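You operate a simulated robot arm through the tools that you are given. There is no shell and no other tool.

You run a simulated robot arm. Do the job below in one go: nothing can be reset, and whatever is moved stays where it is left.

## Task
The dock is running on SHIP by mistake: stop it, run STORE to the end and switch it off.
Fine: stop it with the start button before you turn the knob.

The check looks at the end state, three seconds after you hand in, the way a careful person would. Anything else that was tipped, shoved, dropped, spilled or broken makes it a failure.

## Robot
A 7-joint arm with a two-finger gripper, fixed in place. Base frame: the origin is at the foot of the arm, x ahead of it, y to its left, z up; the work surface is at about z = 900. Readings come in mm, rad, newtons and seconds.
With the tool pointing down near the work surface it reaches from about 320 to 760 mm from the base axis. Its first joint turns from -2.897 to 2.897 rad. Payload 1.71 kg.
Tool frame: the origin (TCP) lies between the finger pads and is the grasp point; the fingertips stand 20 mm ahead of it; z points along the fingers, y is the line along which they close. The gripper opens to 96 mm. The gripper's body begins 113 mm behind the TCP.
Orientation is that of the tool frame in the base frame, as a unit quaternion [w, x, y, z]. With the fingers straight down and closing along the base's y, the tool's x points along the base's -x, its y along +y and its z along -z.

## Interface
- The arm moves only by the tool step_arm. Its argument "increments" is a list of rows, each an object (a shift or turn left out is 0, a gripper value left out holds the last) with "travel": the shift along the base's x, y, z in mm, a list of three; "rotation": the turn, a rotation vector about the base's x, y, z in rad, a list of three; "grip": the finger opening in mm, from 0 to 96. In form: [{"travel": [dx, dy, dz], "rotation": [rx, ry, rz], "grip": grip}, ...]. A call has 1 to 20 rows; each row shifts and turns the commanded pose from where the row before left it. Each row takes 0.2 s and may step no farther than 50 mm and 0.15 rad from the row before; otherwise, or with a gripper value out of range, the whole call is refused. Where a pose cannot be reached the arm comes as near as it can. A force on the tool above 40 N (or 10 N above the force at the start of the call, whichever is more), or a blocked arm, ends the call early, and 0.2 s more pass. The fingers move at their own pace (about 153 mm/s each) and stop on an object; they squeeze with about 33 N. The grip force told is the motor's: it shows also when the fingers shut on nothing. Time passes only in rows, and 0.2 s behind the last, so rows that do not move let the fingers close. It gives the time, the measured TCP pose, the force on the tool (base axes), the opening and the grip force at its end, in the units of the frame above (readings bear some noise), with the torque about the TCP (base axes, N m) and any sound that the robot's microphone picked up.
- Cameras (640 x 400 px; columns grow to the right, rows downward): "scene" is fixed at [219.3, 500.2, 1693.7]; the picture's right is [-0.70, -0.71, 0.00], its down [-0.62, 0.61, -0.50] and it looks along [0.35, -0.35, -0.87] (base axes); focal length 359 px, centre (320, 200). "wrist" rides on the gripper at [66, 14, -145] in the tool frame; the picture's right is [-0.21, 0.98, 0.00], its down [-0.88, -0.18, -0.45] and it looks along [-0.44, -0.09, 0.90] (tool axes); focal length 275 px, centre (320, 200). There is no depth. A picture from a camera that has moved, and an enlarged one, comes with that camera's place and axes in the base frame and with its lens.
- grab_frame(camera): a new picture of that camera. The clock stands still meanwhile.
- slide_trunk(by): slides the trunk up (or, below 0, down) by that many mm; the arm rides with it, the base frame stays. It gives what a move gives, with no picture.
- inspect(camera, box): a new picture of the part [left, top, right, bottom] of that camera's present view, enlarged. The clock stands still meanwhile.
- hand_in(): hands the job in; it is judged then, once.

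Nothing tells you positions but the pictures and the camera data. Unless the task says otherwise, let go and move clear before handing in.

The tools are called as name(argument=value, ...) on one line, values as JSON. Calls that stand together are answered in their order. step_arm: Moves the arm, as the interface text tells. Its arguments: {"type":"object","properties":{"increments":{"type":"array","items":{"type":"object","properties":{"travel":{"type":"array","items":{"type":"number"}},"rotation":{"type":"array","items":{"type":"number"}},"grip":{"type":"number"}}}}},"required":["increments"]} The other tools are called the same way: slide_trunk (by) slides the trunk up or down; grab_frame (camera) takes a picture; inspect (camera, box) takes an enlarged picture of a part of a camera's view; hand_in () hands the job in.

At the start:

```text
clock: 0.0
position: [426.7, 240.8, 1289.8]
tool_rot: [-0.002, 0.001, 1.0, -0.001]
force: [0.8, 0.5, -0.6]
wrist_torque: [-0.02, 0.0, 0.0]
opening: 96.0
grasp_force: 0.0
trunk travel left (down, up): [-325.0, 61.0]
```

scene: 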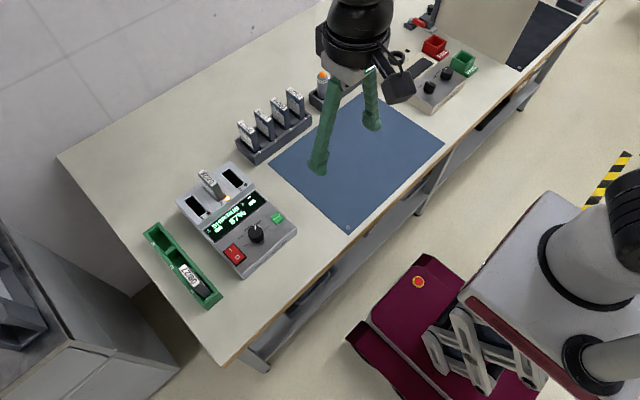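
wrist: 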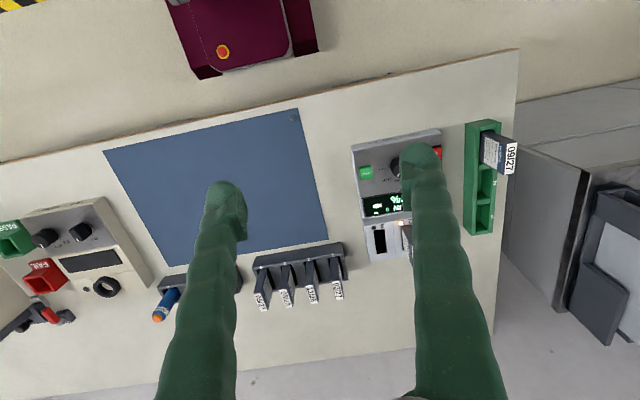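

I see a charging dock with a display, knob, a red rocker switch and a green button near the table's left end. I'll look at it closer before moving.

inspect(camera="scene", box=[140, 150, 320, 290])

inspect(camera="wrist", box=[340, 110, 530, 270])

inspect(camera="scene", box=[200, 190, 300, 270])

```text
2.86 times, centred on (230, 220) of scene
camera zoom: at [219.3, 500.2, 1693.7], right [-0.7, -0.71, 0.0], down [-0.62, 0.61, -0.5], along [0.35, -0.35, -0.87], focal length 1026 px, centre (577, 143)
```

zoom: 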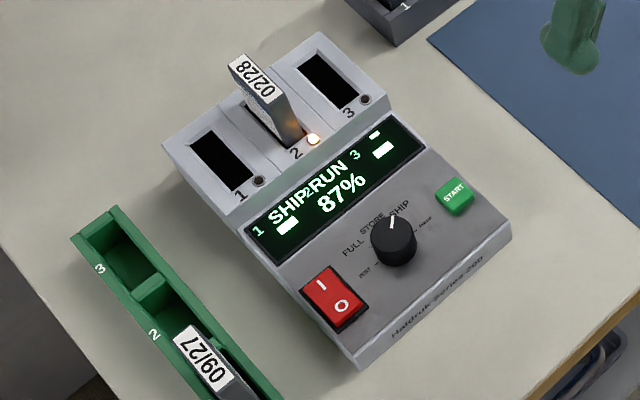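

```text
2.50 times, centred on (435, 190) of wrist
camera zoom: at [362.8, 255.1, 1433.4], right [0.21, 0.98, 0.0], down [0.88, -0.18, 0.44], along [0.43, -0.09, -0.9], focal length 688 px, centre (32, 225)
```

zoom: 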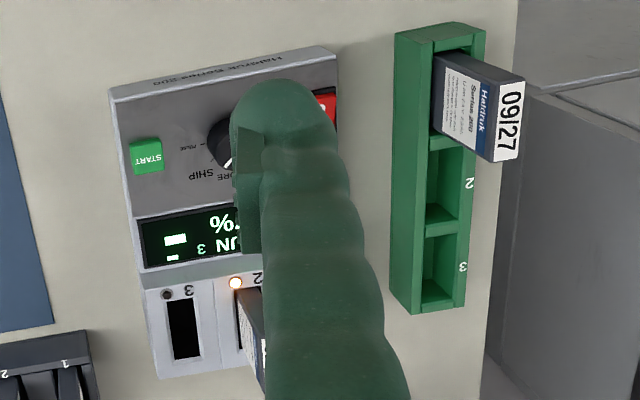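

```text
5.00 times, centred on (250, 230) of scene
camera zoom: at [219.3, 500.2, 1693.7], right [-0.7, -0.71, 0.0], down [-0.62, 0.61, -0.5], along [0.35, -0.35, -0.87], focal length 1796 px, centre (670, 50)
```

zoom: 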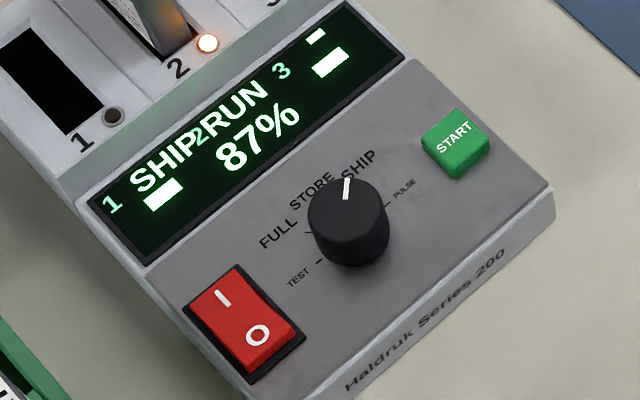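

The dock sits at about x≈560, with START near y≈302, the knob near y≈365 and the red rocker near y≈428. I'll move to a higher vantage point beyond the panel to look at it with the wrist camera.

step_arm(increments=[{"travel": [29, 20.7, -20]}, {"travel": [29, 20.7, -20]}, {"travel": [29, 20.7, -20]}, {"travel": [29, 20.7, -20]}, {"travel": [29, 20.7, -20]}, {"travel": [29, 20.7, -20]}])

grab_frame(camera="wrist")

grab_frame(camera="scene")

```text
clock: 1.4
position: [584.1, 367.9, 1172.4]
tool_rot: [0.007, 0.001, 1.0, -0.001]
force: [0.0, -0.1, -0.7]
wrist_torque: [-0.03, 0.08, -0.01]
opening: 96.3
grasp_force: 0.0
trunk travel left (down, up): [-325.0, 61.0]
```

```text
taken
camera wrist: at [516.3, 381.9, 1317.1], right [0.21, 0.98, 0.0], down [0.87, -0.18, 0.46], along [0.45, -0.09, -0.89], focal length 275 px, centre (320, 200)
```

wrist: 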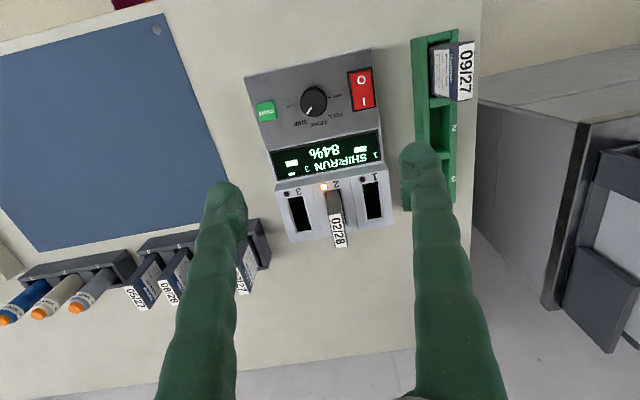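

```text
taken
```

scene: 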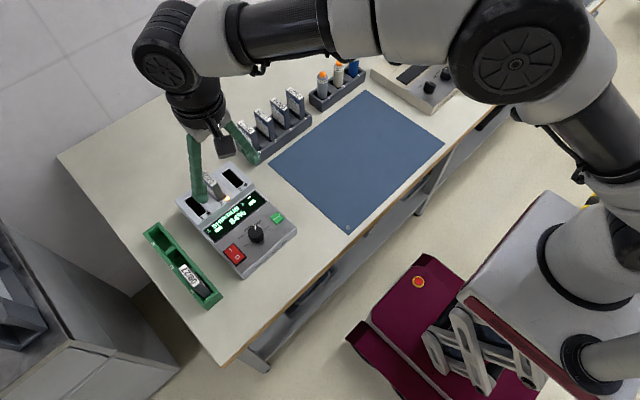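

The panel is in full view and the run is at 84 %, counting down. I'll zoom in to fix the positions of the controls.

inspect(camera="wrist", box=[240, 45, 390, 185])

inspect(camera="wrist", box=[280, 70, 350, 130])

inspect(camera="scene", box=[205, 195, 305, 275])

```text
2.86 times, centred on (315, 115) of wrist
camera zoom: at [516.3, 381.9, 1317.1], right [0.21, 0.98, 0.0], down [0.87, -0.18, 0.46], along [0.45, -0.09, -0.89], focal length 786 px, centre (334, 443)
```

zoom: 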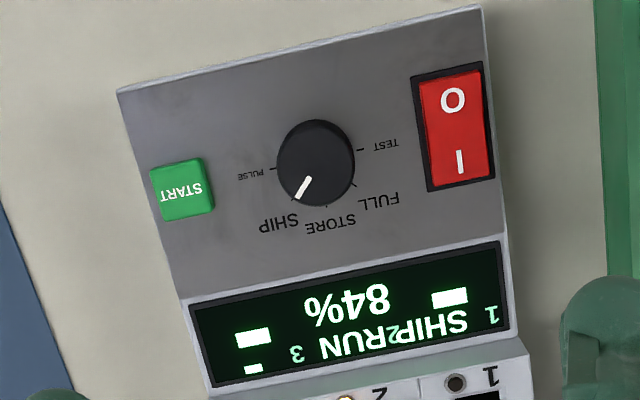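

```text
6.67 times, centred on (315, 100) of wrist
camera zoom: at [516.3, 381.9, 1317.1], right [0.21, 0.98, 0.0], down [0.87, -0.18, 0.46], along [0.45, -0.09, -0.89], focal length 1835 px, centre (353, 867)
```

zoom: 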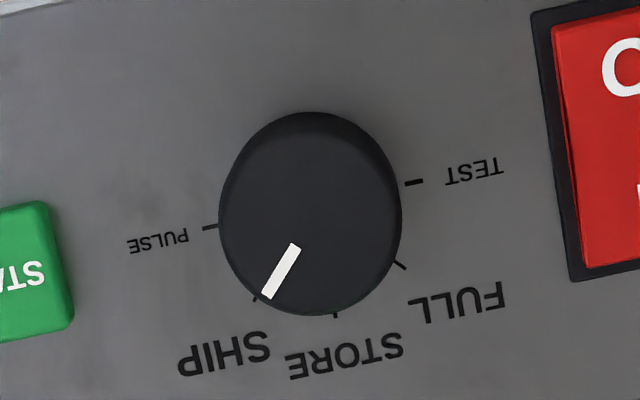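

```text
5.00 times, centred on (255, 235) of scene
camera zoom: at [219.3, 500.2, 1693.7], right [-0.7, -0.71, 0.0], down [-0.62, 0.61, -0.5], along [0.35, -0.35, -0.87], focal length 1796 px, centre (645, 25)
```

zoom: 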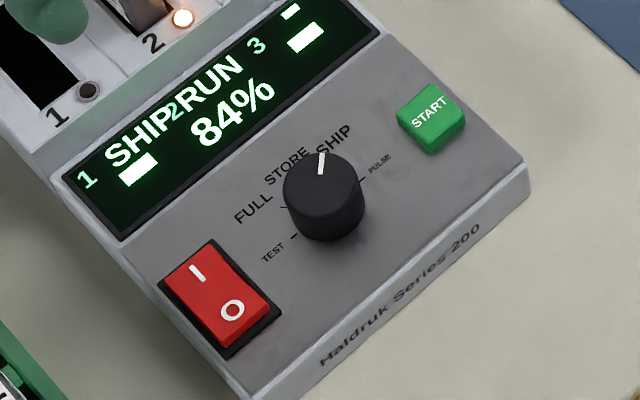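

The panel is almost level, with its front edge at x≈518, z≈926 and its back edge at z≈938. START's top is near (563, 302, 938), the knob's top near (562, 365, 960) and the rocker near (562, 429, 940). The measured x fell short of the command, so I'll close the fingers and let the arm settle, then head for a point above START.

step_arm(increments=[{"grip": 0}, {"travel": [0, 0, 0]}])

```text
clock: 2.0
position: [581.2, 366.6, 1175.3]
tool_rot: [0.007, 0.0, 1.0, 0.0]
force: [0.2, 0.2, -0.2]
wrist_torque: [-0.01, -0.03, 0.02]
opening: 0.1
grasp_force: 29.5
trunk travel left (down, up): [-325.0, 61.0]
```

The arm was at its reach limit up there. I'll move down toward START with the fingers closed and check how well the pose tracks.

step_arm(increments=[{"travel": [-9.4, -15.6, -32.5]}, {"travel": [-9.4, -15.6, -32.5]}, {"travel": [-9.4, -15.6, -32.5]}, {"travel": [-9.4, -15.6, -32.5]}, {"travel": [0, 0, 0]}])

grab_frame(camera="wrist")

inspect(camera="scene", box=[160, 130, 320, 280])

```text
clock: 3.2
position: [545.2, 303.7, 1043.7]
tool_rot: [0.007, 0.0, 1.0, 0.0]
force: [0.5, -0.4, -0.4]
wrist_torque: [0.01, -0.05, 0.02]
opening: 0.0
grasp_force: 29.6
trunk travel left (down, up): [-325.0, 61.0]
```

```text
taken
camera wrist: at [478.3, 317.6, 1187.9], right [0.21, 0.98, 0.0], down [0.87, -0.18, 0.46], along [0.45, -0.09, -0.89], focal length 275 px, centre (320, 200)
```

wrist: 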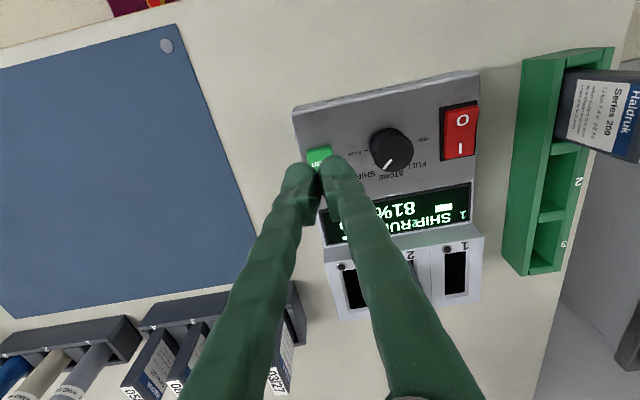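

```text
2.67 times, centred on (240, 205) of scene
camera zoom: at [219.3, 500.2, 1693.7], right [-0.7, -0.71, 0.0], down [-0.62, 0.61, -0.5], along [0.35, -0.35, -0.87], focal length 958 px, centre (533, 187)
```

zoom: 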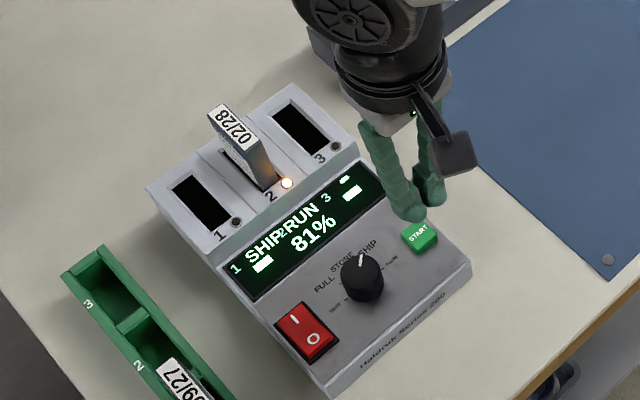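

Display reads 81 %. Relative moves track well, so I'll shift over START's centre and come down to just above it.

step_arm(increments=[{"travel": [9, -0.6, -20]}, {"travel": [8.8, -0.6, -20]}, {"travel": [0, 0, -20]}, {"travel": [0, 0, -14]}, {"travel": [0, 0, 0]}])

inspect(camera="scene", box=[205, 180, 325, 280])

inspect(camera="wrist", box=[240, 80, 440, 220])

```text
clock: 4.4
position: [564.3, 302.7, 970.6]
tool_rot: [0.008, 0.0, 1.0, 0.0]
force: [0.2, 0.7, -0.1]
wrist_torque: [-0.01, 0.0, 0.0]
opening: 0.1
grasp_force: 29.4
trunk travel left (down, up): [-325.0, 61.0]
```

```text
4.00 times, centred on (265, 230) of scene
camera zoom: at [219.3, 500.2, 1693.7], right [-0.7, -0.71, 0.0], down [-0.62, 0.61, -0.5], along [0.35, -0.35, -0.87], focal length 1436 px, centre (540, 80)
```

zoom: 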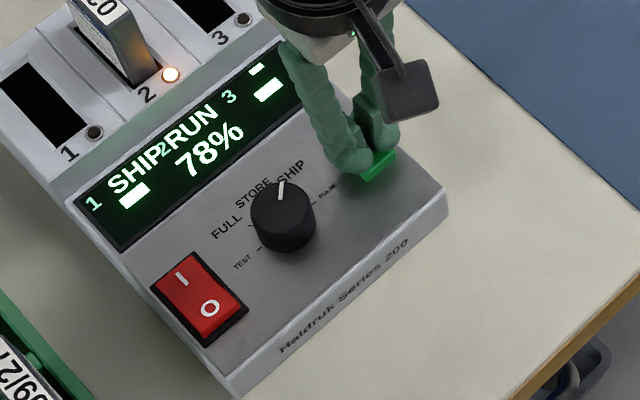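

```text
2.86 times, centred on (340, 150) of wrist
camera zoom: at [496.5, 316.6, 1114.4], right [0.21, 0.98, 0.0], down [0.87, -0.19, 0.46], along [0.45, -0.09, -0.89], focal length 786 px, centre (263, 343)
```

zoom: 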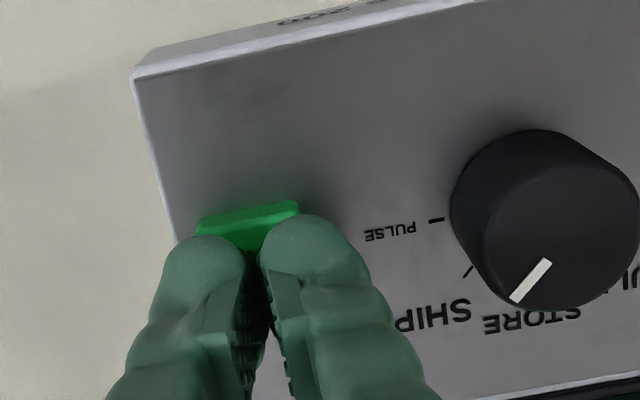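

Fingertips are centred over START, about 12 mm above it. I'll descend in small steps and watch the force.

step_arm(increments=[{"travel": [0, 0, -3]}, {"travel": [0, 0, -3]}, {"travel": [0, 0, -2]}, {"travel": [0, 0, -2]}, {"travel": [0, 0, -1]}, {"travel": [0, 0, -1]}])

```text
clock: 5.8
position: [562.7, 300.8, 962.7]
tool_rot: [0.01, 0.0, 1.0, 0.001]
force: [4.8, 2.6, 33.0]
wrist_torque: [0.02, -0.06, -0.05]
opening: 6.0
grasp_force: 29.0
trunk travel left (down, up): [-325.0, 61.0]
heard: click
```

The button clicked, with 33 N on the tool. I'll lift off and check the display.

step_arm(increments=[{"travel": [0, 0, 4]}, {"travel": [0, 0, 10]}, {"travel": [0, 0, 10]}])

inspect(camera="scene", box=[205, 180, 325, 280])

```text
clock: 6.6
position: [559.8, 301.3, 981.0]
tool_rot: [0.005, 0.0, 1.0, -0.001]
force: [-0.6, -0.3, 0.7]
wrist_torque: [-0.01, 0.01, -0.02]
opening: 0.2
grasp_force: 29.4
trunk travel left (down, up): [-325.0, 61.0]
```

```text
4.00 times, centred on (265, 230) of scene
camera zoom: at [219.3, 500.2, 1693.7], right [-0.7, -0.71, 0.0], down [-0.62, 0.61, -0.5], along [0.35, -0.35, -0.87], focal length 1436 px, centre (540, 80)
```

zoom: 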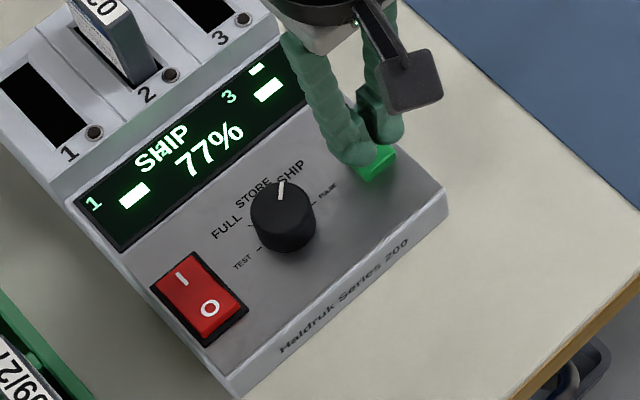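

The display now shows "SHIP 77%" without RUN, so the run is stopped. Next I'll lift, open the fingers to 60 mm, tilt slightly to match the panel slope, and go above the knob.

step_arm(increments=[{"travel": [0, 0, 20]}, {"travel": [0.5, 10, 15], "grip": 60}, {"travel": [1, 27, 0], "rotation": [0, -0.05, 0]}, {"travel": [1, 27, 0], "rotation": [0, -0.05, 0]}, {"travel": [0, 0, 0]}])

grab_frame(camera="wrist")

inspect(camera="scene", box=[205, 180, 325, 280])

```text
clock: 7.8
position: [565.4, 365.2, 1017.6]
tool_rot: [0.056, 0.0, 0.998, 0.0]
force: [0.5, 0.5, -0.1]
wrist_torque: [0.01, 0.0, 0.0]
opening: 60.0
grasp_force: 0.0
trunk travel left (down, up): [-325.0, 61.0]
```

```text
taken
camera wrist: at [483.8, 378.0, 1153.7], right [0.2, 0.98, 0.02], down [0.82, -0.18, 0.54], along [0.53, -0.09, -0.84], focal length 275 px, centre (320, 200)
```

wrist: 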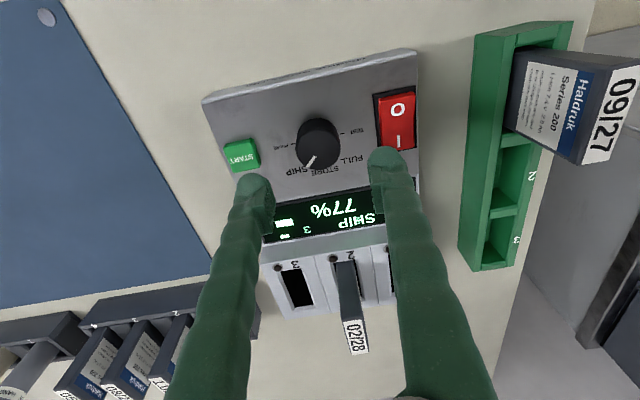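

```text
4.00 times, centred on (265, 230) of scene
camera zoom: at [219.3, 500.2, 1693.7], right [-0.7, -0.71, 0.0], down [-0.62, 0.61, -0.5], along [0.35, -0.35, -0.87], focal length 1436 px, centre (540, 80)
```

zoom: 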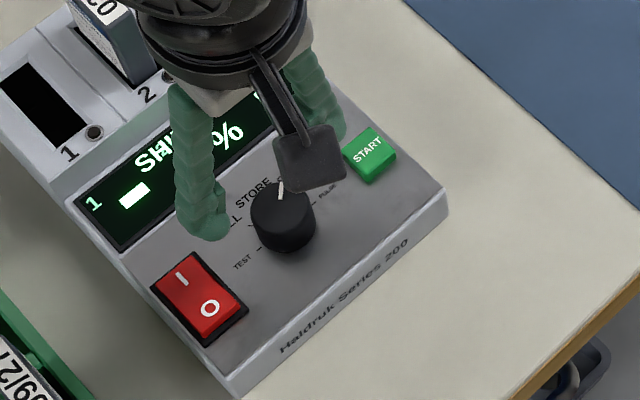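

Let me zoom on the knob to verify its centre relative to the gripper.

inspect(camera="wrist", box=[220, 80, 420, 210])

```text
3.08 times, centred on (320, 145) of wrist
camera zoom: at [483.8, 378.0, 1153.7], right [0.2, 0.98, 0.02], down [0.82, -0.18, 0.54], along [0.53, -0.09, -0.84], focal length 847 px, centre (320, 369)
```

zoom: 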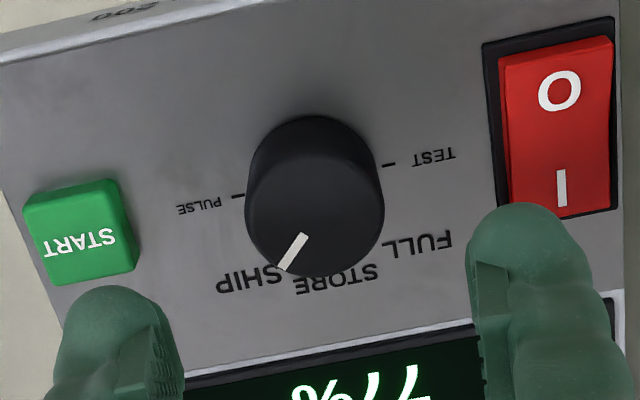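

Knob axis confirmed at about (562, 365), top at z≈960. Going straight down around it with the fingers open.

step_arm(increments=[{"travel": [-1.5, 0, -15]}, {"travel": [-1.5, 0, -15]}, {"travel": [0, 0, -10]}, {"travel": [0, 0, -8]}, {"travel": [0, 0, -5]}, {"travel": [0, 0, 0]}])

inspect(camera="wrist", box=[180, 60, 460, 240])

inspect(camera="scene", box=[205, 180, 325, 280])

```text
clock: 9.2
position: [562.1, 366.0, 966.1]
tool_rot: [0.057, 0.0, 0.998, 0.0]
force: [0.4, 0.9, 0.3]
wrist_torque: [0.03, -0.04, -0.04]
opening: 59.9
grasp_force: 0.0
trunk travel left (down, up): [-325.0, 61.0]
```

```text
2.22 times, centred on (320, 150) of wrist
camera zoom: at [480.4, 380.2, 1101.5], right [0.2, 0.98, 0.02], down [0.82, -0.18, 0.54], along [0.53, -0.09, -0.84], focal length 612 px, centre (320, 311)
```

zoom: 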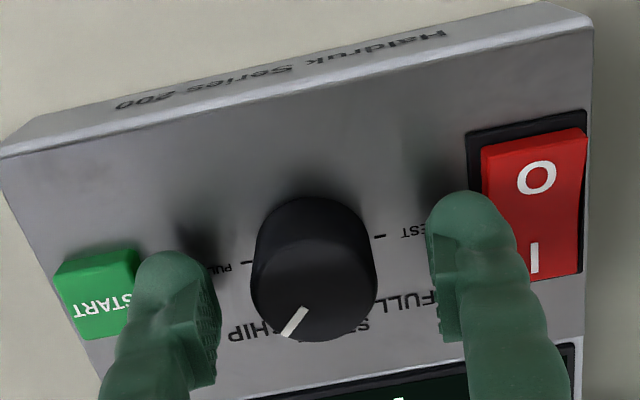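

```text
4.00 times, centred on (265, 230) of scene
camera zoom: at [219.3, 500.2, 1693.7], right [-0.7, -0.71, 0.0], down [-0.62, 0.61, -0.5], along [0.35, -0.35, -0.87], focal length 1436 px, centre (540, 80)
```

zoom: 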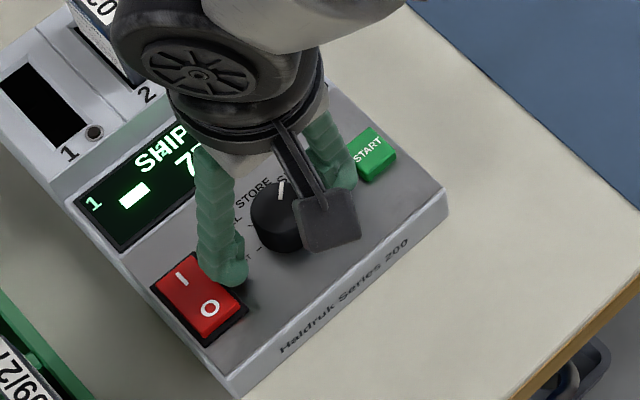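

Both fingers straddle the knob clear of START and the rocker. I'll drop 3 mm and close on it.

step_arm(increments=[{"travel": [0, 0, -3]}, {"grip": 40}, {"grip": 0}, {"travel": [0, 0, 0]}, {"travel": [0, 0, 0]}])

inspect(camera="wrist", box=[180, 60, 460, 240])

```text
clock: 10.4
position: [562.6, 364.8, 961.5]
tool_rot: [0.057, 0.0, 0.998, 0.0]
force: [-0.5, -7.5, -1.7]
wrist_torque: [-0.12, 0.02, 0.02]
opening: 32.6
grasp_force: 34.7
trunk travel left (down, up): [-325.0, 61.0]
```

```text
2.22 times, centred on (320, 150) of wrist
camera zoom: at [480.6, 378.9, 1098.0], right [0.21, 0.98, 0.02], down [0.82, -0.18, 0.54], along [0.53, -0.09, -0.84], focal length 612 px, centre (320, 311)
```

zoom: 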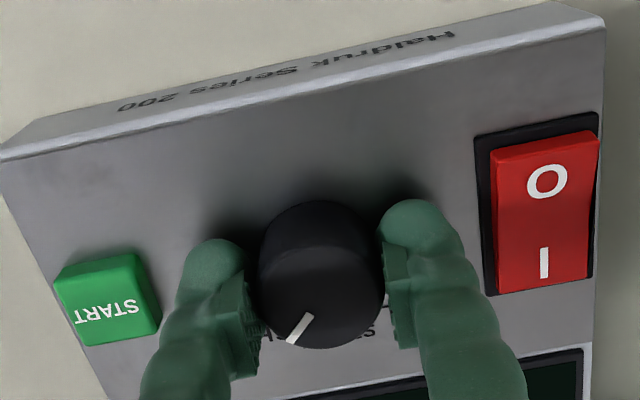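

The knob is held (32.6 mm). I'll relieve the small side force and turn it one 45° detent counter-clockwise (seen from above) toward STORE.

step_arm(increments=[{"travel": [0, -1, 0]}, {"rotation": [-0.0144, 0, 0.13]}, {"rotation": [-0.0144, 0, 0.13]}, {"rotation": [-0.0144, 0, 0.13]}, {"rotation": [-0.0144, 0, 0.13]}, {"rotation": [-0.0144, 0, 0.13]}, {"rotation": [-0.0144, 0, 0.13]}, {"travel": [0, 0, 0]}])

inspect(camera="wrist", box=[180, 60, 460, 240])

inspect(camera="scene", box=[205, 180, 325, 280])

```text
clock: 12.2
position: [561.6, 365.0, 962.1]
tool_rot: [0.053, -0.383, 0.922, -0.02]
force: [-3.1, 6.1, 2.4]
wrist_torque: [0.38, 0.37, -0.03]
opening: 33.5
grasp_force: 34.9
trunk travel left (down, up): [-325.0, 61.0]
```

```text
2.22 times, centred on (320, 150) of wrist
camera zoom: at [489.8, 328.4, 1099.6], right [-0.54, 0.84, -0.06], down [0.69, 0.49, 0.53], along [0.47, 0.25, -0.85], focal length 612 px, centre (320, 311)
```

zoom: 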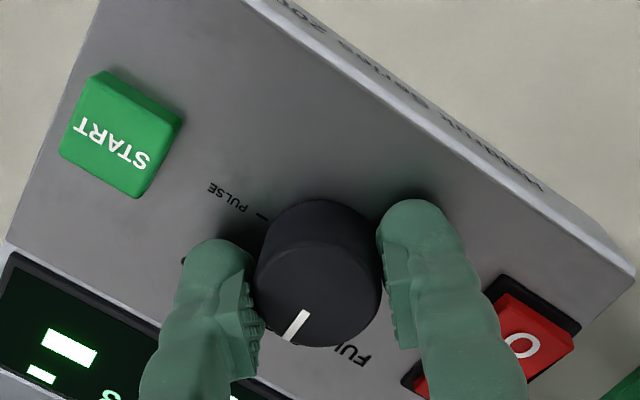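

```text
4.00 times, centred on (265, 230) of scene
camera zoom: at [219.3, 500.2, 1693.7], right [-0.7, -0.71, 0.0], down [-0.62, 0.61, -0.5], along [0.35, -0.35, -0.87], focal length 1436 px, centre (540, 80)
```

zoom: 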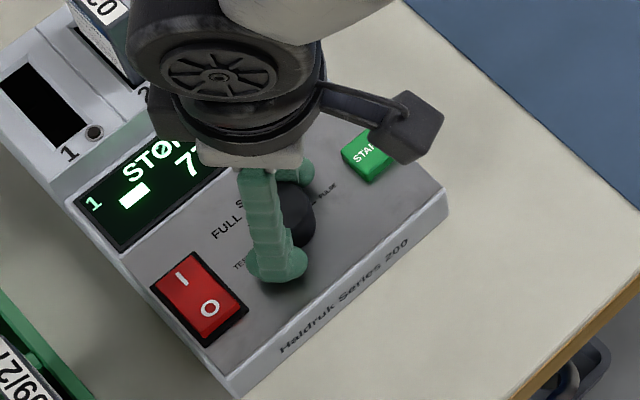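

The display now reads "STO…", and the knob has turned 45°. I'll open the fingers, lift straight up along the tool, and look.

step_arm(increments=[{"grip": 56}, {"travel": [0, 0, 0]}, {"travel": [0, 0, 15]}, {"travel": [0, 0, 20]}, {"travel": [0, 0, 20]}])

inspect(camera="scene", box=[205, 180, 325, 280])

inspect(camera="wrist", box=[180, 60, 460, 240])

```text
clock: 13.4
position: [562.4, 366.2, 1016.8]
tool_rot: [0.053, -0.382, 0.923, -0.02]
force: [-0.1, -0.2, -0.7]
wrist_torque: [0.01, -0.04, -0.02]
opening: 56.2
grasp_force: 0.1
trunk travel left (down, up): [-325.0, 61.0]
```

```text
4.00 times, centred on (265, 230) of scene
camera zoom: at [219.3, 500.2, 1693.7], right [-0.7, -0.71, 0.0], down [-0.62, 0.61, -0.5], along [0.35, -0.35, -0.87], focal length 1436 px, centre (540, 80)
```

zoom: 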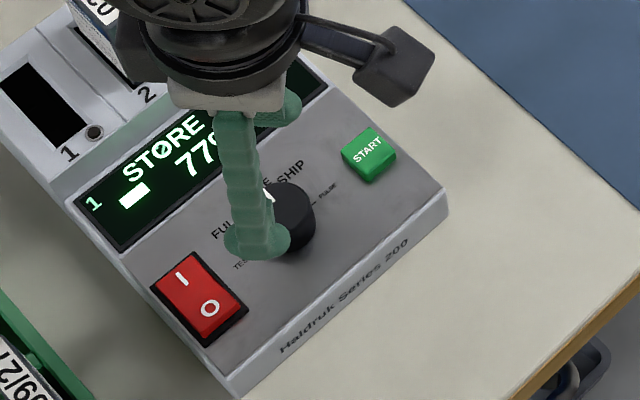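

```text
2.22 times, centred on (320, 150) of wrist
camera zoom: at [490.7, 328.6, 1153.8], right [-0.54, 0.84, -0.06], down [0.7, 0.49, 0.53], along [0.47, 0.25, -0.85], focal length 612 px, centre (320, 311)
```

zoom: 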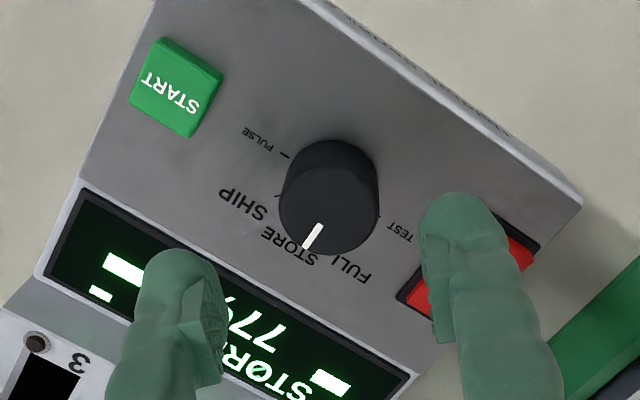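

Display shows "STORE 77%" and the pointer is on STORE. I'll close the fingers, unwind the wrist and move back over START.

step_arm(increments=[{"travel": [0, -10.7, 0], "rotation": [0.0144, 0, -0.13], "grip": 0}, {"travel": [0, -10.7, 0], "rotation": [0.0144, 0, -0.13]}, {"travel": [0, -10.7, 0], "rotation": [0.0144, 0, -0.13]}, {"travel": [0, -10.7, 0], "rotation": [0.0144, 0, -0.13]}, {"travel": [0, -10.7, 0], "rotation": [0.0144, 0, -0.13]}, {"travel": [0, -10.7, 0], "rotation": [0.0144, 0, -0.13]}, {"travel": [0, 0, -20], "rotation": [0, 0.05, 0]}, {"travel": [0, 0, -20], "rotation": [0, 0.05, 0]}, {"travel": [0, 0, 0]}])

inspect(camera="wrist", box=[240, 80, 440, 220])

inspect(camera="scene", box=[205, 180, 325, 280])

```text
clock: 15.4
position: [561.8, 301.0, 979.2]
tool_rot: [0.007, 0.0, 1.0, 0.0]
force: [1.0, -0.3, 0.3]
wrist_torque: [-0.02, -0.01, 0.01]
opening: 0.2
grasp_force: 29.4
trunk travel left (down, up): [-325.0, 61.0]
```

```text
2.86 times, centred on (340, 150) of wrist
camera zoom: at [494.9, 314.6, 1121.6], right [0.21, 0.98, 0.0], down [0.87, -0.18, 0.46], along [0.45, -0.09, -0.89], focal length 786 px, centre (263, 343)
```

zoom: 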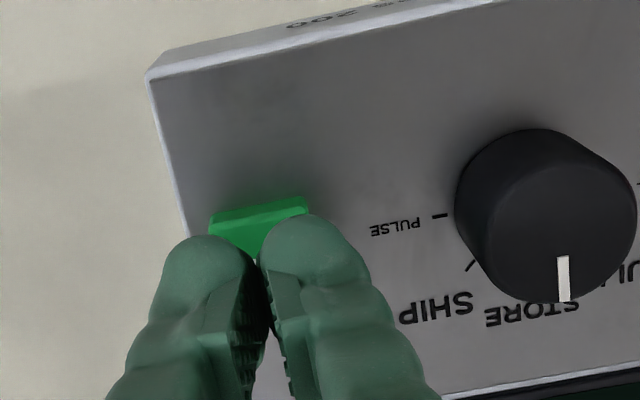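

```text
4.00 times, centred on (265, 230) of scene
camera zoom: at [219.3, 500.2, 1693.7], right [-0.7, -0.71, 0.0], down [-0.62, 0.61, -0.5], along [0.35, -0.35, -0.87], focal length 1436 px, centre (540, 80)
```

zoom: 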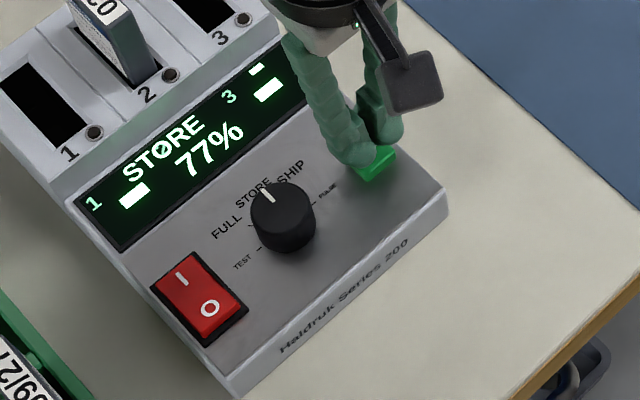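

START is under the fingertips again. I'll press it the same way as before.

step_arm(increments=[{"travel": [1, 1.5, -5]}, {"travel": [0, 0, -5]}, {"travel": [0, 0, -3]}, {"travel": [0, 0, -2]}, {"travel": [0, 0, -2]}, {"travel": [0, 0, -1.5]}, {"travel": [0, 0, -1]}, {"travel": [0, 0, -1]}])

inspect(camera="scene", box=[205, 180, 325, 280])

```text
clock: 17.0
position: [550.4, 304.9, 969.9]
tool_rot: [0.018, -0.001, 1.0, 0.002]
force: [-0.6, 0.3, -0.1]
wrist_torque: [-0.01, -0.04, 0.0]
opening: 0.0
grasp_force: 29.8
trunk travel left (down, up): [-325.0, 61.0]
heard: click
stopped in row 8: the force on the tool passed its limit at 42 N (the readings are from after the stop); the commanded pose is now the measured one
```

```text
4.00 times, centred on (265, 230) of scene
camera zoom: at [219.3, 500.2, 1693.7], right [-0.7, -0.71, 0.0], down [-0.62, 0.61, -0.5], along [0.35, -0.35, -0.87], focal length 1436 px, centre (540, 80)
```

zoom: 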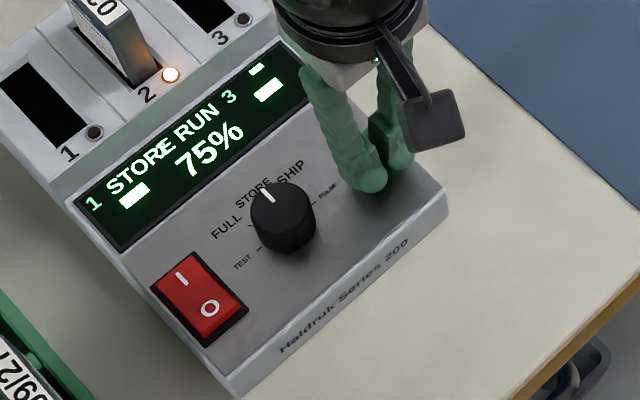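

The dock shows "STORE RUN 75%" with its LED lit, so the run has started. I'll lift clear of the button, stay on the START side so the display stays visible, and wait.

step_arm(increments=[{"travel": [0, 0, 15]}, {"travel": [0, 0, 25]}, {"travel": [0, 0, 0]}, {"travel": [0, 0, 0]}, {"travel": [0, 0, 0]}, {"travel": [0, 0, 0]}, {"travel": [0, 0, 0]}, {"travel": [0, 0, 0]}, {"travel": [0, 0, 0]}, {"travel": [0, 0, 0]}, {"travel": [0, 0, 0]}, {"travel": [0, 0, 0]}, {"travel": [0, 0, 0]}, {"travel": [0, 0, 0]}, {"travel": [0, 0, 0]}, {"travel": [0, 0, 0]}, {"travel": [0, 0, 0]}, {"travel": [0, 0, 0]}, {"travel": [0, 0, 0]}, {"travel": [0, 0, 0]}])

inspect(camera="scene", box=[185, 160, 325, 280])

```text
clock: 21.2
position: [550.8, 304.6, 1009.5]
tool_rot: [0.018, -0.001, 1.0, 0.002]
force: [-0.1, -0.3, 0.2]
wrist_torque: [-0.01, 0.0, 0.05]
opening: 0.0
grasp_force: 29.5
trunk travel left (down, up): [-325.0, 61.0]
```

```text
3.33 times, centred on (255, 220) of scene
camera zoom: at [219.3, 500.2, 1693.7], right [-0.7, -0.71, 0.0], down [-0.62, 0.61, -0.5], along [0.35, -0.35, -0.87], focal length 1197 px, centre (537, 133)
```

zoom: 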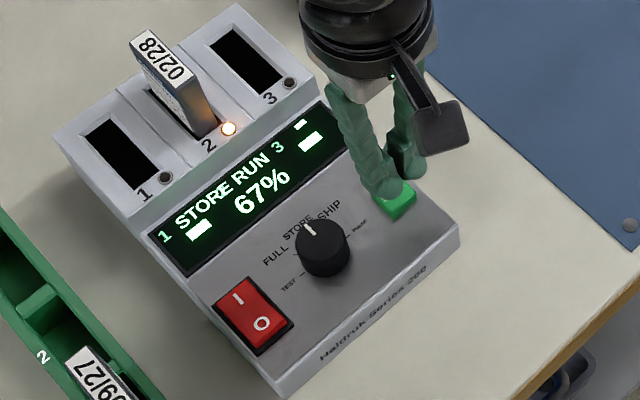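

The run is going down about 2 % per second, now 67 %. I'll keep waiting clear of the controls.

step_arm(increments=[{"travel": [0, 0, 0]}, {"travel": [0, 0, 0]}, {"travel": [0, 0, 0]}, {"travel": [0, 0, 0]}, {"travel": [0, 0, 0]}, {"travel": [0, 0, 0]}, {"travel": [0, 0, 0]}, {"travel": [0, 0, 0]}, {"travel": [0, 0, 0]}, {"travel": [0, 0, 0]}, {"travel": [0, 0, 0]}, {"travel": [0, 0, 0]}, {"travel": [0, 0, 0]}, {"travel": [0, 0, 0]}, {"travel": [0, 0, 0]}, {"travel": [0, 0, 0]}, {"travel": [0, 0, 0]}, {"travel": [0, 0, 0]}, {"travel": [0, 0, 0]}, {"travel": [0, 0, 0]}])

inspect(camera="scene", box=[185, 160, 325, 280])

```text
clock: 25.4
position: [550.3, 304.6, 1009.2]
tool_rot: [0.017, 0.0, 1.0, 0.003]
force: [-0.2, -0.2, 0.7]
wrist_torque: [0.01, -0.03, 0.0]
opening: 0.0
grasp_force: 29.5
trunk travel left (down, up): [-325.0, 61.0]
```

```text
3.33 times, centred on (255, 220) of scene
camera zoom: at [219.3, 500.2, 1693.7], right [-0.7, -0.71, 0.0], down [-0.62, 0.61, -0.5], along [0.35, -0.35, -0.87], focal length 1197 px, centre (537, 133)
```

zoom: 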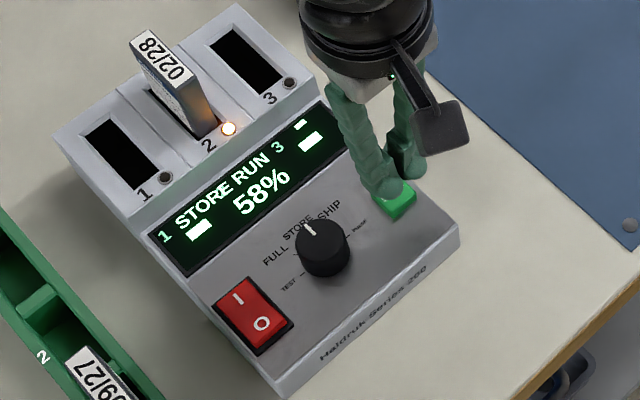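

Still "STORE RUN", now 58 %. Waiting on.

step_arm(increments=[{"travel": [0, 0, 0]}, {"travel": [0, 0, 0]}, {"travel": [0, 0, 0]}, {"travel": [0, 0, 0]}, {"travel": [0, 0, 0]}, {"travel": [0, 0, 0]}, {"travel": [0, 0, 0]}, {"travel": [0, 0, 0]}, {"travel": [0, 0, 0]}, {"travel": [0, 0, 0]}, {"travel": [0, 0, 0]}, {"travel": [0, 0, 0]}, {"travel": [0, 0, 0]}, {"travel": [0, 0, 0]}, {"travel": [0, 0, 0]}, {"travel": [0, 0, 0]}, {"travel": [0, 0, 0]}, {"travel": [0, 0, 0]}, {"travel": [0, 0, 0]}, {"travel": [0, 0, 0]}])

inspect(camera="scene", box=[185, 160, 325, 280])

```text
clock: 29.6
position: [550.7, 304.4, 1007.8]
tool_rot: [0.018, 0.001, 1.0, 0.002]
force: [-0.1, -0.3, -0.1]
wrist_torque: [0.0, 0.01, -0.03]
opening: 0.0
grasp_force: 29.3
trunk travel left (down, up): [-325.0, 61.0]
```

```text
3.33 times, centred on (255, 220) of scene
camera zoom: at [219.3, 500.2, 1693.7], right [-0.7, -0.71, 0.0], down [-0.62, 0.61, -0.5], along [0.35, -0.35, -0.87], focal length 1197 px, centre (537, 133)
```

zoom: 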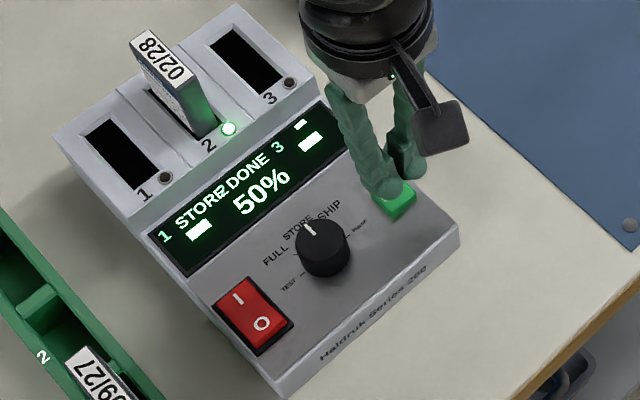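

The display reads "STORE DONE 50%" with a green LED, so STORE has finished. Now I'll move over the rocker's O end, near (549, 429).

step_arm(increments=[{"travel": [0, 31, 0], "rotation": [0, -0.03, 0]}, {"travel": [0, 31, 0], "rotation": [0, -0.03, 0]}, {"travel": [0, 31, 0], "rotation": [0, -0.02, 0]}, {"travel": [-2, 31, 0]}, {"travel": [0, 0, 0]}])

inspect(camera="wrist", box=[220, 60, 440, 220])

inspect(camera="scene", box=[185, 180, 305, 280])

```text
clock: 30.8
position: [549.7, 427.5, 1009.4]
tool_rot: [0.058, -0.001, 0.998, 0.002]
force: [0.0, 0.1, 0.3]
wrist_torque: [0.04, 0.0, 0.01]
opening: 0.0
grasp_force: 29.8
trunk travel left (down, up): [-325.0, 61.0]
```

```text
2.50 times, centred on (330, 140) of wrist
camera zoom: at [468.1, 440.5, 1146.6], right [0.2, 0.98, 0.03], down [0.82, -0.19, 0.54], along [0.54, -0.09, -0.84], focal length 688 px, centre (295, 350)
```

zoom: 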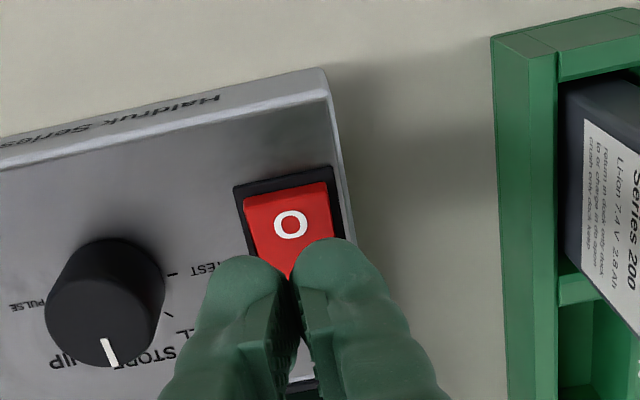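

```text
4.00 times, centred on (245, 230) of scene
camera zoom: at [219.3, 500.2, 1693.7], right [-0.7, -0.71, 0.0], down [-0.62, 0.61, -0.5], along [0.35, -0.35, -0.87], focal length 1436 px, centre (620, 80)
```

zoom: 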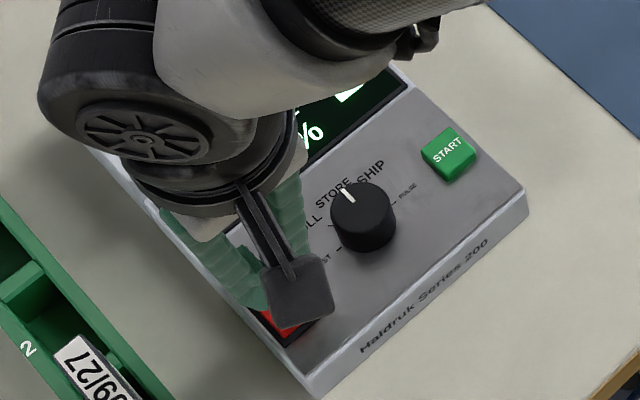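

The fingertips line up with the O mark at about (552, 427). I'll shift slightly toward its outer end and come down close.

step_arm(increments=[{"travel": [-2, 0.5, -12]}, {"travel": [0, 0, -12]}, {"travel": [0, 0, -8]}, {"travel": [0, 0, -3]}, {"travel": [0, 0, 0]}])

inspect(camera="wrist", box=[220, 60, 440, 220])

```text
clock: 32.0
position: [548.2, 428.7, 975.5]
tool_rot: [0.057, 0.0, 0.998, 0.003]
force: [0.6, 0.5, 0.8]
wrist_torque: [0.01, -0.01, 0.0]
opening: 0.0
grasp_force: 29.1
trunk travel left (down, up): [-325.0, 61.0]
```

```text
2.50 times, centred on (330, 140) of wrist
camera zoom: at [465.9, 442.0, 1111.0], right [0.2, 0.98, 0.03], down [0.82, -0.19, 0.54], along [0.54, -0.09, -0.84], focal length 688 px, centre (295, 350)
```

zoom: 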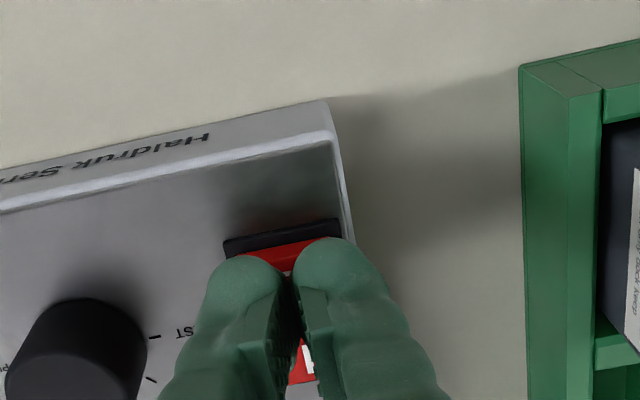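

Well placed over the O half. Descending slowly now.

step_arm(increments=[{"travel": [0, 0, -3]}, {"travel": [0, 0, -2]}, {"travel": [0, 0, -2]}, {"travel": [0, 0, -1]}, {"travel": [0, 0, -1]}])

```text
clock: 33.2
position: [547.7, 429.7, 965.1]
tool_rot: [0.058, 0.0, 0.998, 0.003]
force: [-0.9, 0.1, 0.5]
wrist_torque: [0.01, 0.0, 0.02]
opening: 0.3
grasp_force: 28.9
trunk travel left (down, up): [-325.0, 61.0]
```

No contact yet at z≈965; continuing in 1 mm steps.

step_arm(increments=[{"travel": [0, 0, -1]}, {"travel": [0, 0, -1]}, {"travel": [0, 0, -1]}, {"travel": [0, 0, -1]}])

```text
clock: 34.2
position: [547.7, 427.9, 965.1]
tool_rot: [0.06, 0.0, 0.998, 0.005]
force: [-0.8, -4.8, 30.6]
wrist_torque: [-0.16, -0.06, 0.07]
opening: 6.0
grasp_force: 29.8
trunk travel left (down, up): [-325.0, 61.0]
```

There's 30 N of contact but no click so far. Let me look at the state before pressing further.

inspect(camera="wrist", box=[220, 60, 440, 220])

inspect(camera="scene", box=[185, 180, 305, 280])

```text
2.50 times, centred on (330, 140) of wrist
camera zoom: at [464.7, 441.0, 1101.0], right [0.2, 0.98, 0.03], down [0.82, -0.19, 0.55], along [0.54, -0.08, -0.84], focal length 688 px, centre (295, 350)
```

zoom: 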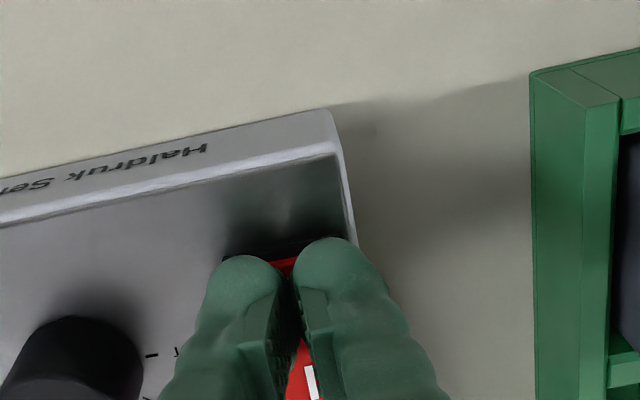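

```text
4.00 times, centred on (245, 230) of scene
camera zoom: at [219.3, 500.2, 1693.7], right [-0.7, -0.71, 0.0], down [-0.62, 0.61, -0.5], along [0.35, -0.35, -0.87], focal length 1436 px, centre (620, 80)
```

zoom: 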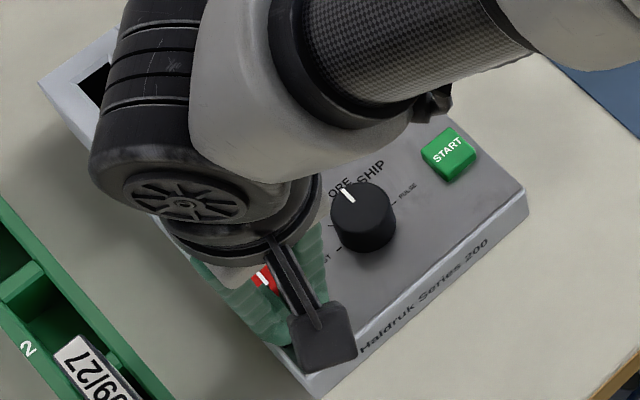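

The fingertips are on the red O half. I'll press a little further in half-millimetre steps.

step_arm(increments=[{"travel": [0, 0, -0.5]}, {"travel": [0, 0, -0.5]}])

inspect(camera="wrist", box=[220, 60, 440, 220])

```text
clock: 34.8
position: [547.2, 428.6, 965.2]
tool_rot: [0.061, 0.001, 0.998, 0.006]
force: [1.5, -5.5, 40.0]
wrist_torque: [-0.23, -0.18, 0.1]
opening: 6.1
grasp_force: 29.2
trunk travel left (down, up): [-325.0, 61.0]
```

```text
2.50 times, centred on (330, 140) of wrist
camera zoom: at [464.7, 440.9, 1100.8], right [0.2, 0.98, 0.03], down [0.82, -0.19, 0.55], along [0.54, -0.08, -0.84], focal length 688 px, centre (295, 350)
```

zoom: 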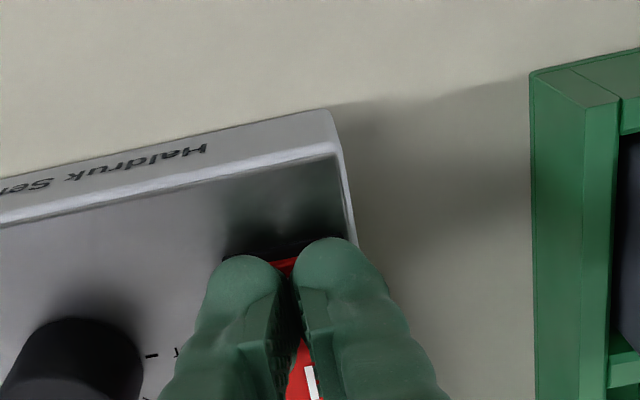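

40 N without any give or click: the two closed tips together are probably wider than the rocker and rest on its frame. I'll back off, check nothing has shifted, and try a single finger instead.

step_arm(increments=[{"travel": [0, 0, 3]}, {"travel": [0, 0, 7]}, {"travel": [0, 0, 20]}, {"travel": [0, -30, 20]}, {"travel": [0, -40, 0]}, {"travel": [0, -40, 0]}, {"travel": [0, 0, 0]}])

inspect(camera="scene", box=[185, 170, 305, 270])

inspect(camera="scene", box=[212, 230, 262, 280])

grab_frame(camera="wrist")

```text
clock: 36.4
position: [546.2, 318.3, 1009.5]
tool_rot: [0.058, 0.0, 0.998, 0.003]
force: [-0.7, -0.3, -0.2]
wrist_torque: [-0.01, -0.04, 0.0]
opening: 0.0
grasp_force: 29.6
trunk travel left (down, up): [-325.0, 61.0]
```

```text
4.00 times, centred on (245, 220) of scene
camera zoom: at [219.3, 500.2, 1693.7], right [-0.7, -0.71, 0.0], down [-0.62, 0.61, -0.5], along [0.35, -0.35, -0.87], focal length 1436 px, centre (620, 120)
```

zoom: 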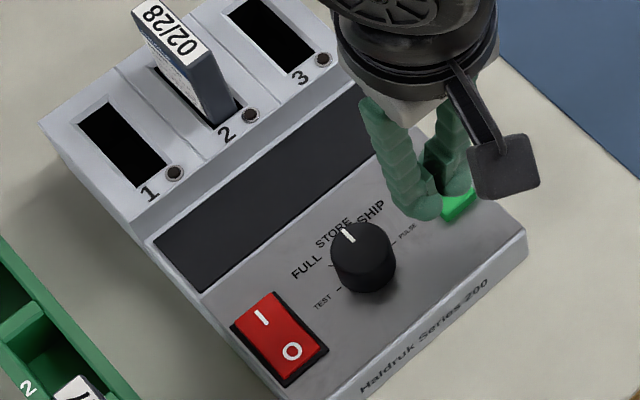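

```text
8.00 times, centred on (237, 255) of scene
camera zoom: at [219.3, 500.2, 1693.7], right [-0.7, -0.71, 0.0], down [-0.62, 0.61, -0.5], along [0.35, -0.35, -0.87], focal length 2873 px, centre (984, -240)
```

zoom: 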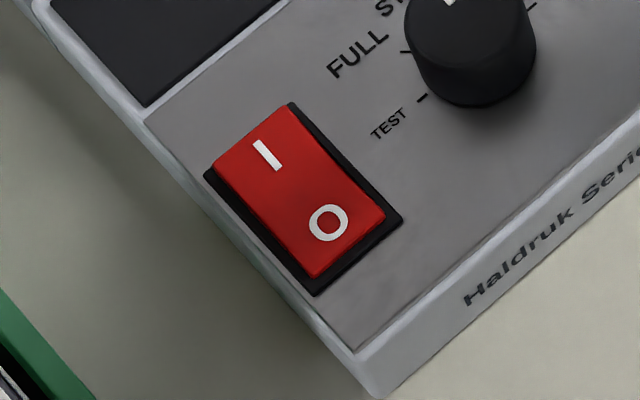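

```text
taken
camera wrist: at [465.3, 332.2, 1145.3], right [0.2, 0.98, 0.03], down [0.82, -0.19, 0.54], along [0.54, -0.09, -0.84], focal length 275 px, centre (320, 200)
```

wrist: 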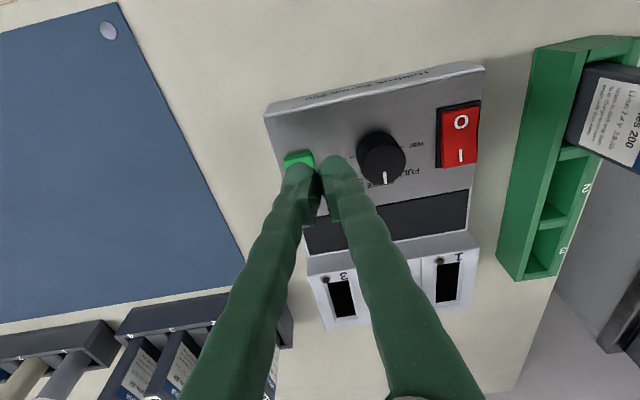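

The display and LED are dark, and the rocker now sits with O pressed and I raised, so the dock is off and hasn't shifted. I'll lift the arm clear and do a final check.

step_arm(increments=[{"travel": [0, 0, 30]}, {"travel": [0, 0, 40]}, {"travel": [-20, -20, 40]}, {"travel": [-30, -25, 30]}, {"travel": [-30, -25, 20]}, {"travel": [0, 0, 0]}])

grab_frame(camera="scene")

inspect(camera="scene", box=[140, 150, 320, 290])

grab_frame(camera="wrist")

```text
clock: 37.8
position: [467.7, 249.5, 1170.1]
tool_rot: [0.057, -0.002, 0.998, 0.002]
force: [-0.1, -0.2, -0.9]
wrist_torque: [0.0, -0.03, 0.0]
opening: 0.2
grasp_force: 29.5
trunk travel left (down, up): [-325.0, 61.0]
```

```text
taken
```

scene: 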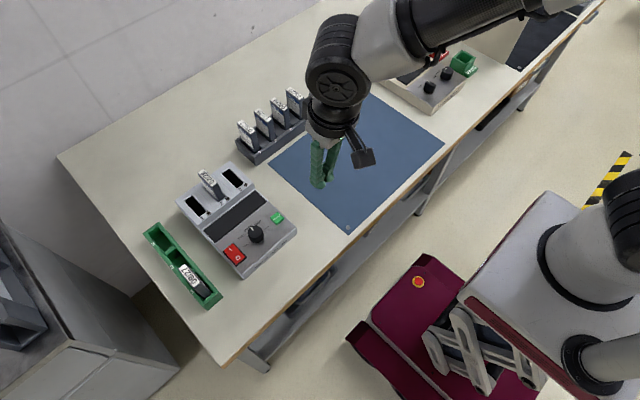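

```text
2.86 times, centred on (230, 220) of scene
camera zoom: at [219.3, 500.2, 1693.7], right [-0.7, -0.71, 0.0], down [-0.62, 0.61, -0.5], along [0.35, -0.35, -0.87], focal length 1026 px, centre (577, 143)
```

zoom: 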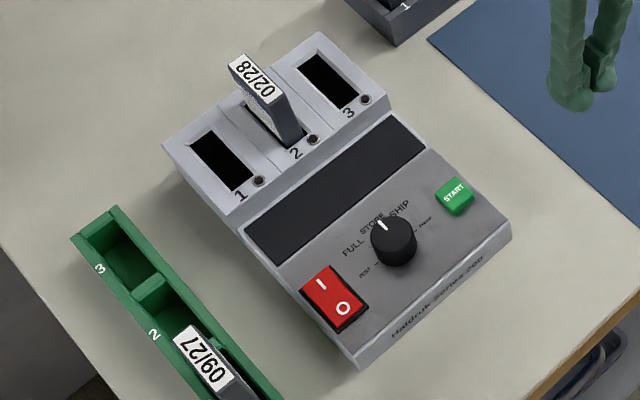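

```text
taken
camera wrist: at [385.6, 262.5, 1305.8], right [0.2, 0.98, 0.03], down [0.82, -0.19, 0.54], along [0.53, -0.09, -0.84], focal length 275 px, centre (320, 200)
```

wrist: 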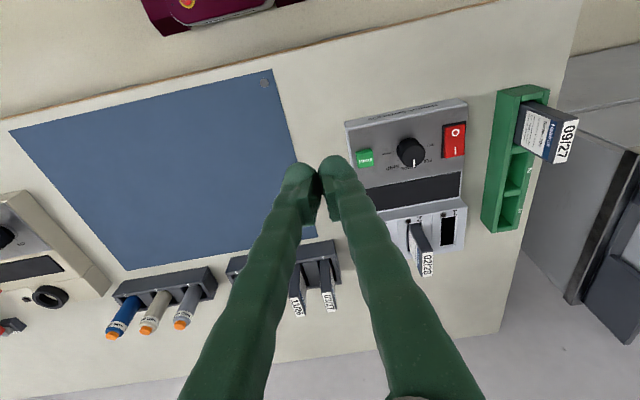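

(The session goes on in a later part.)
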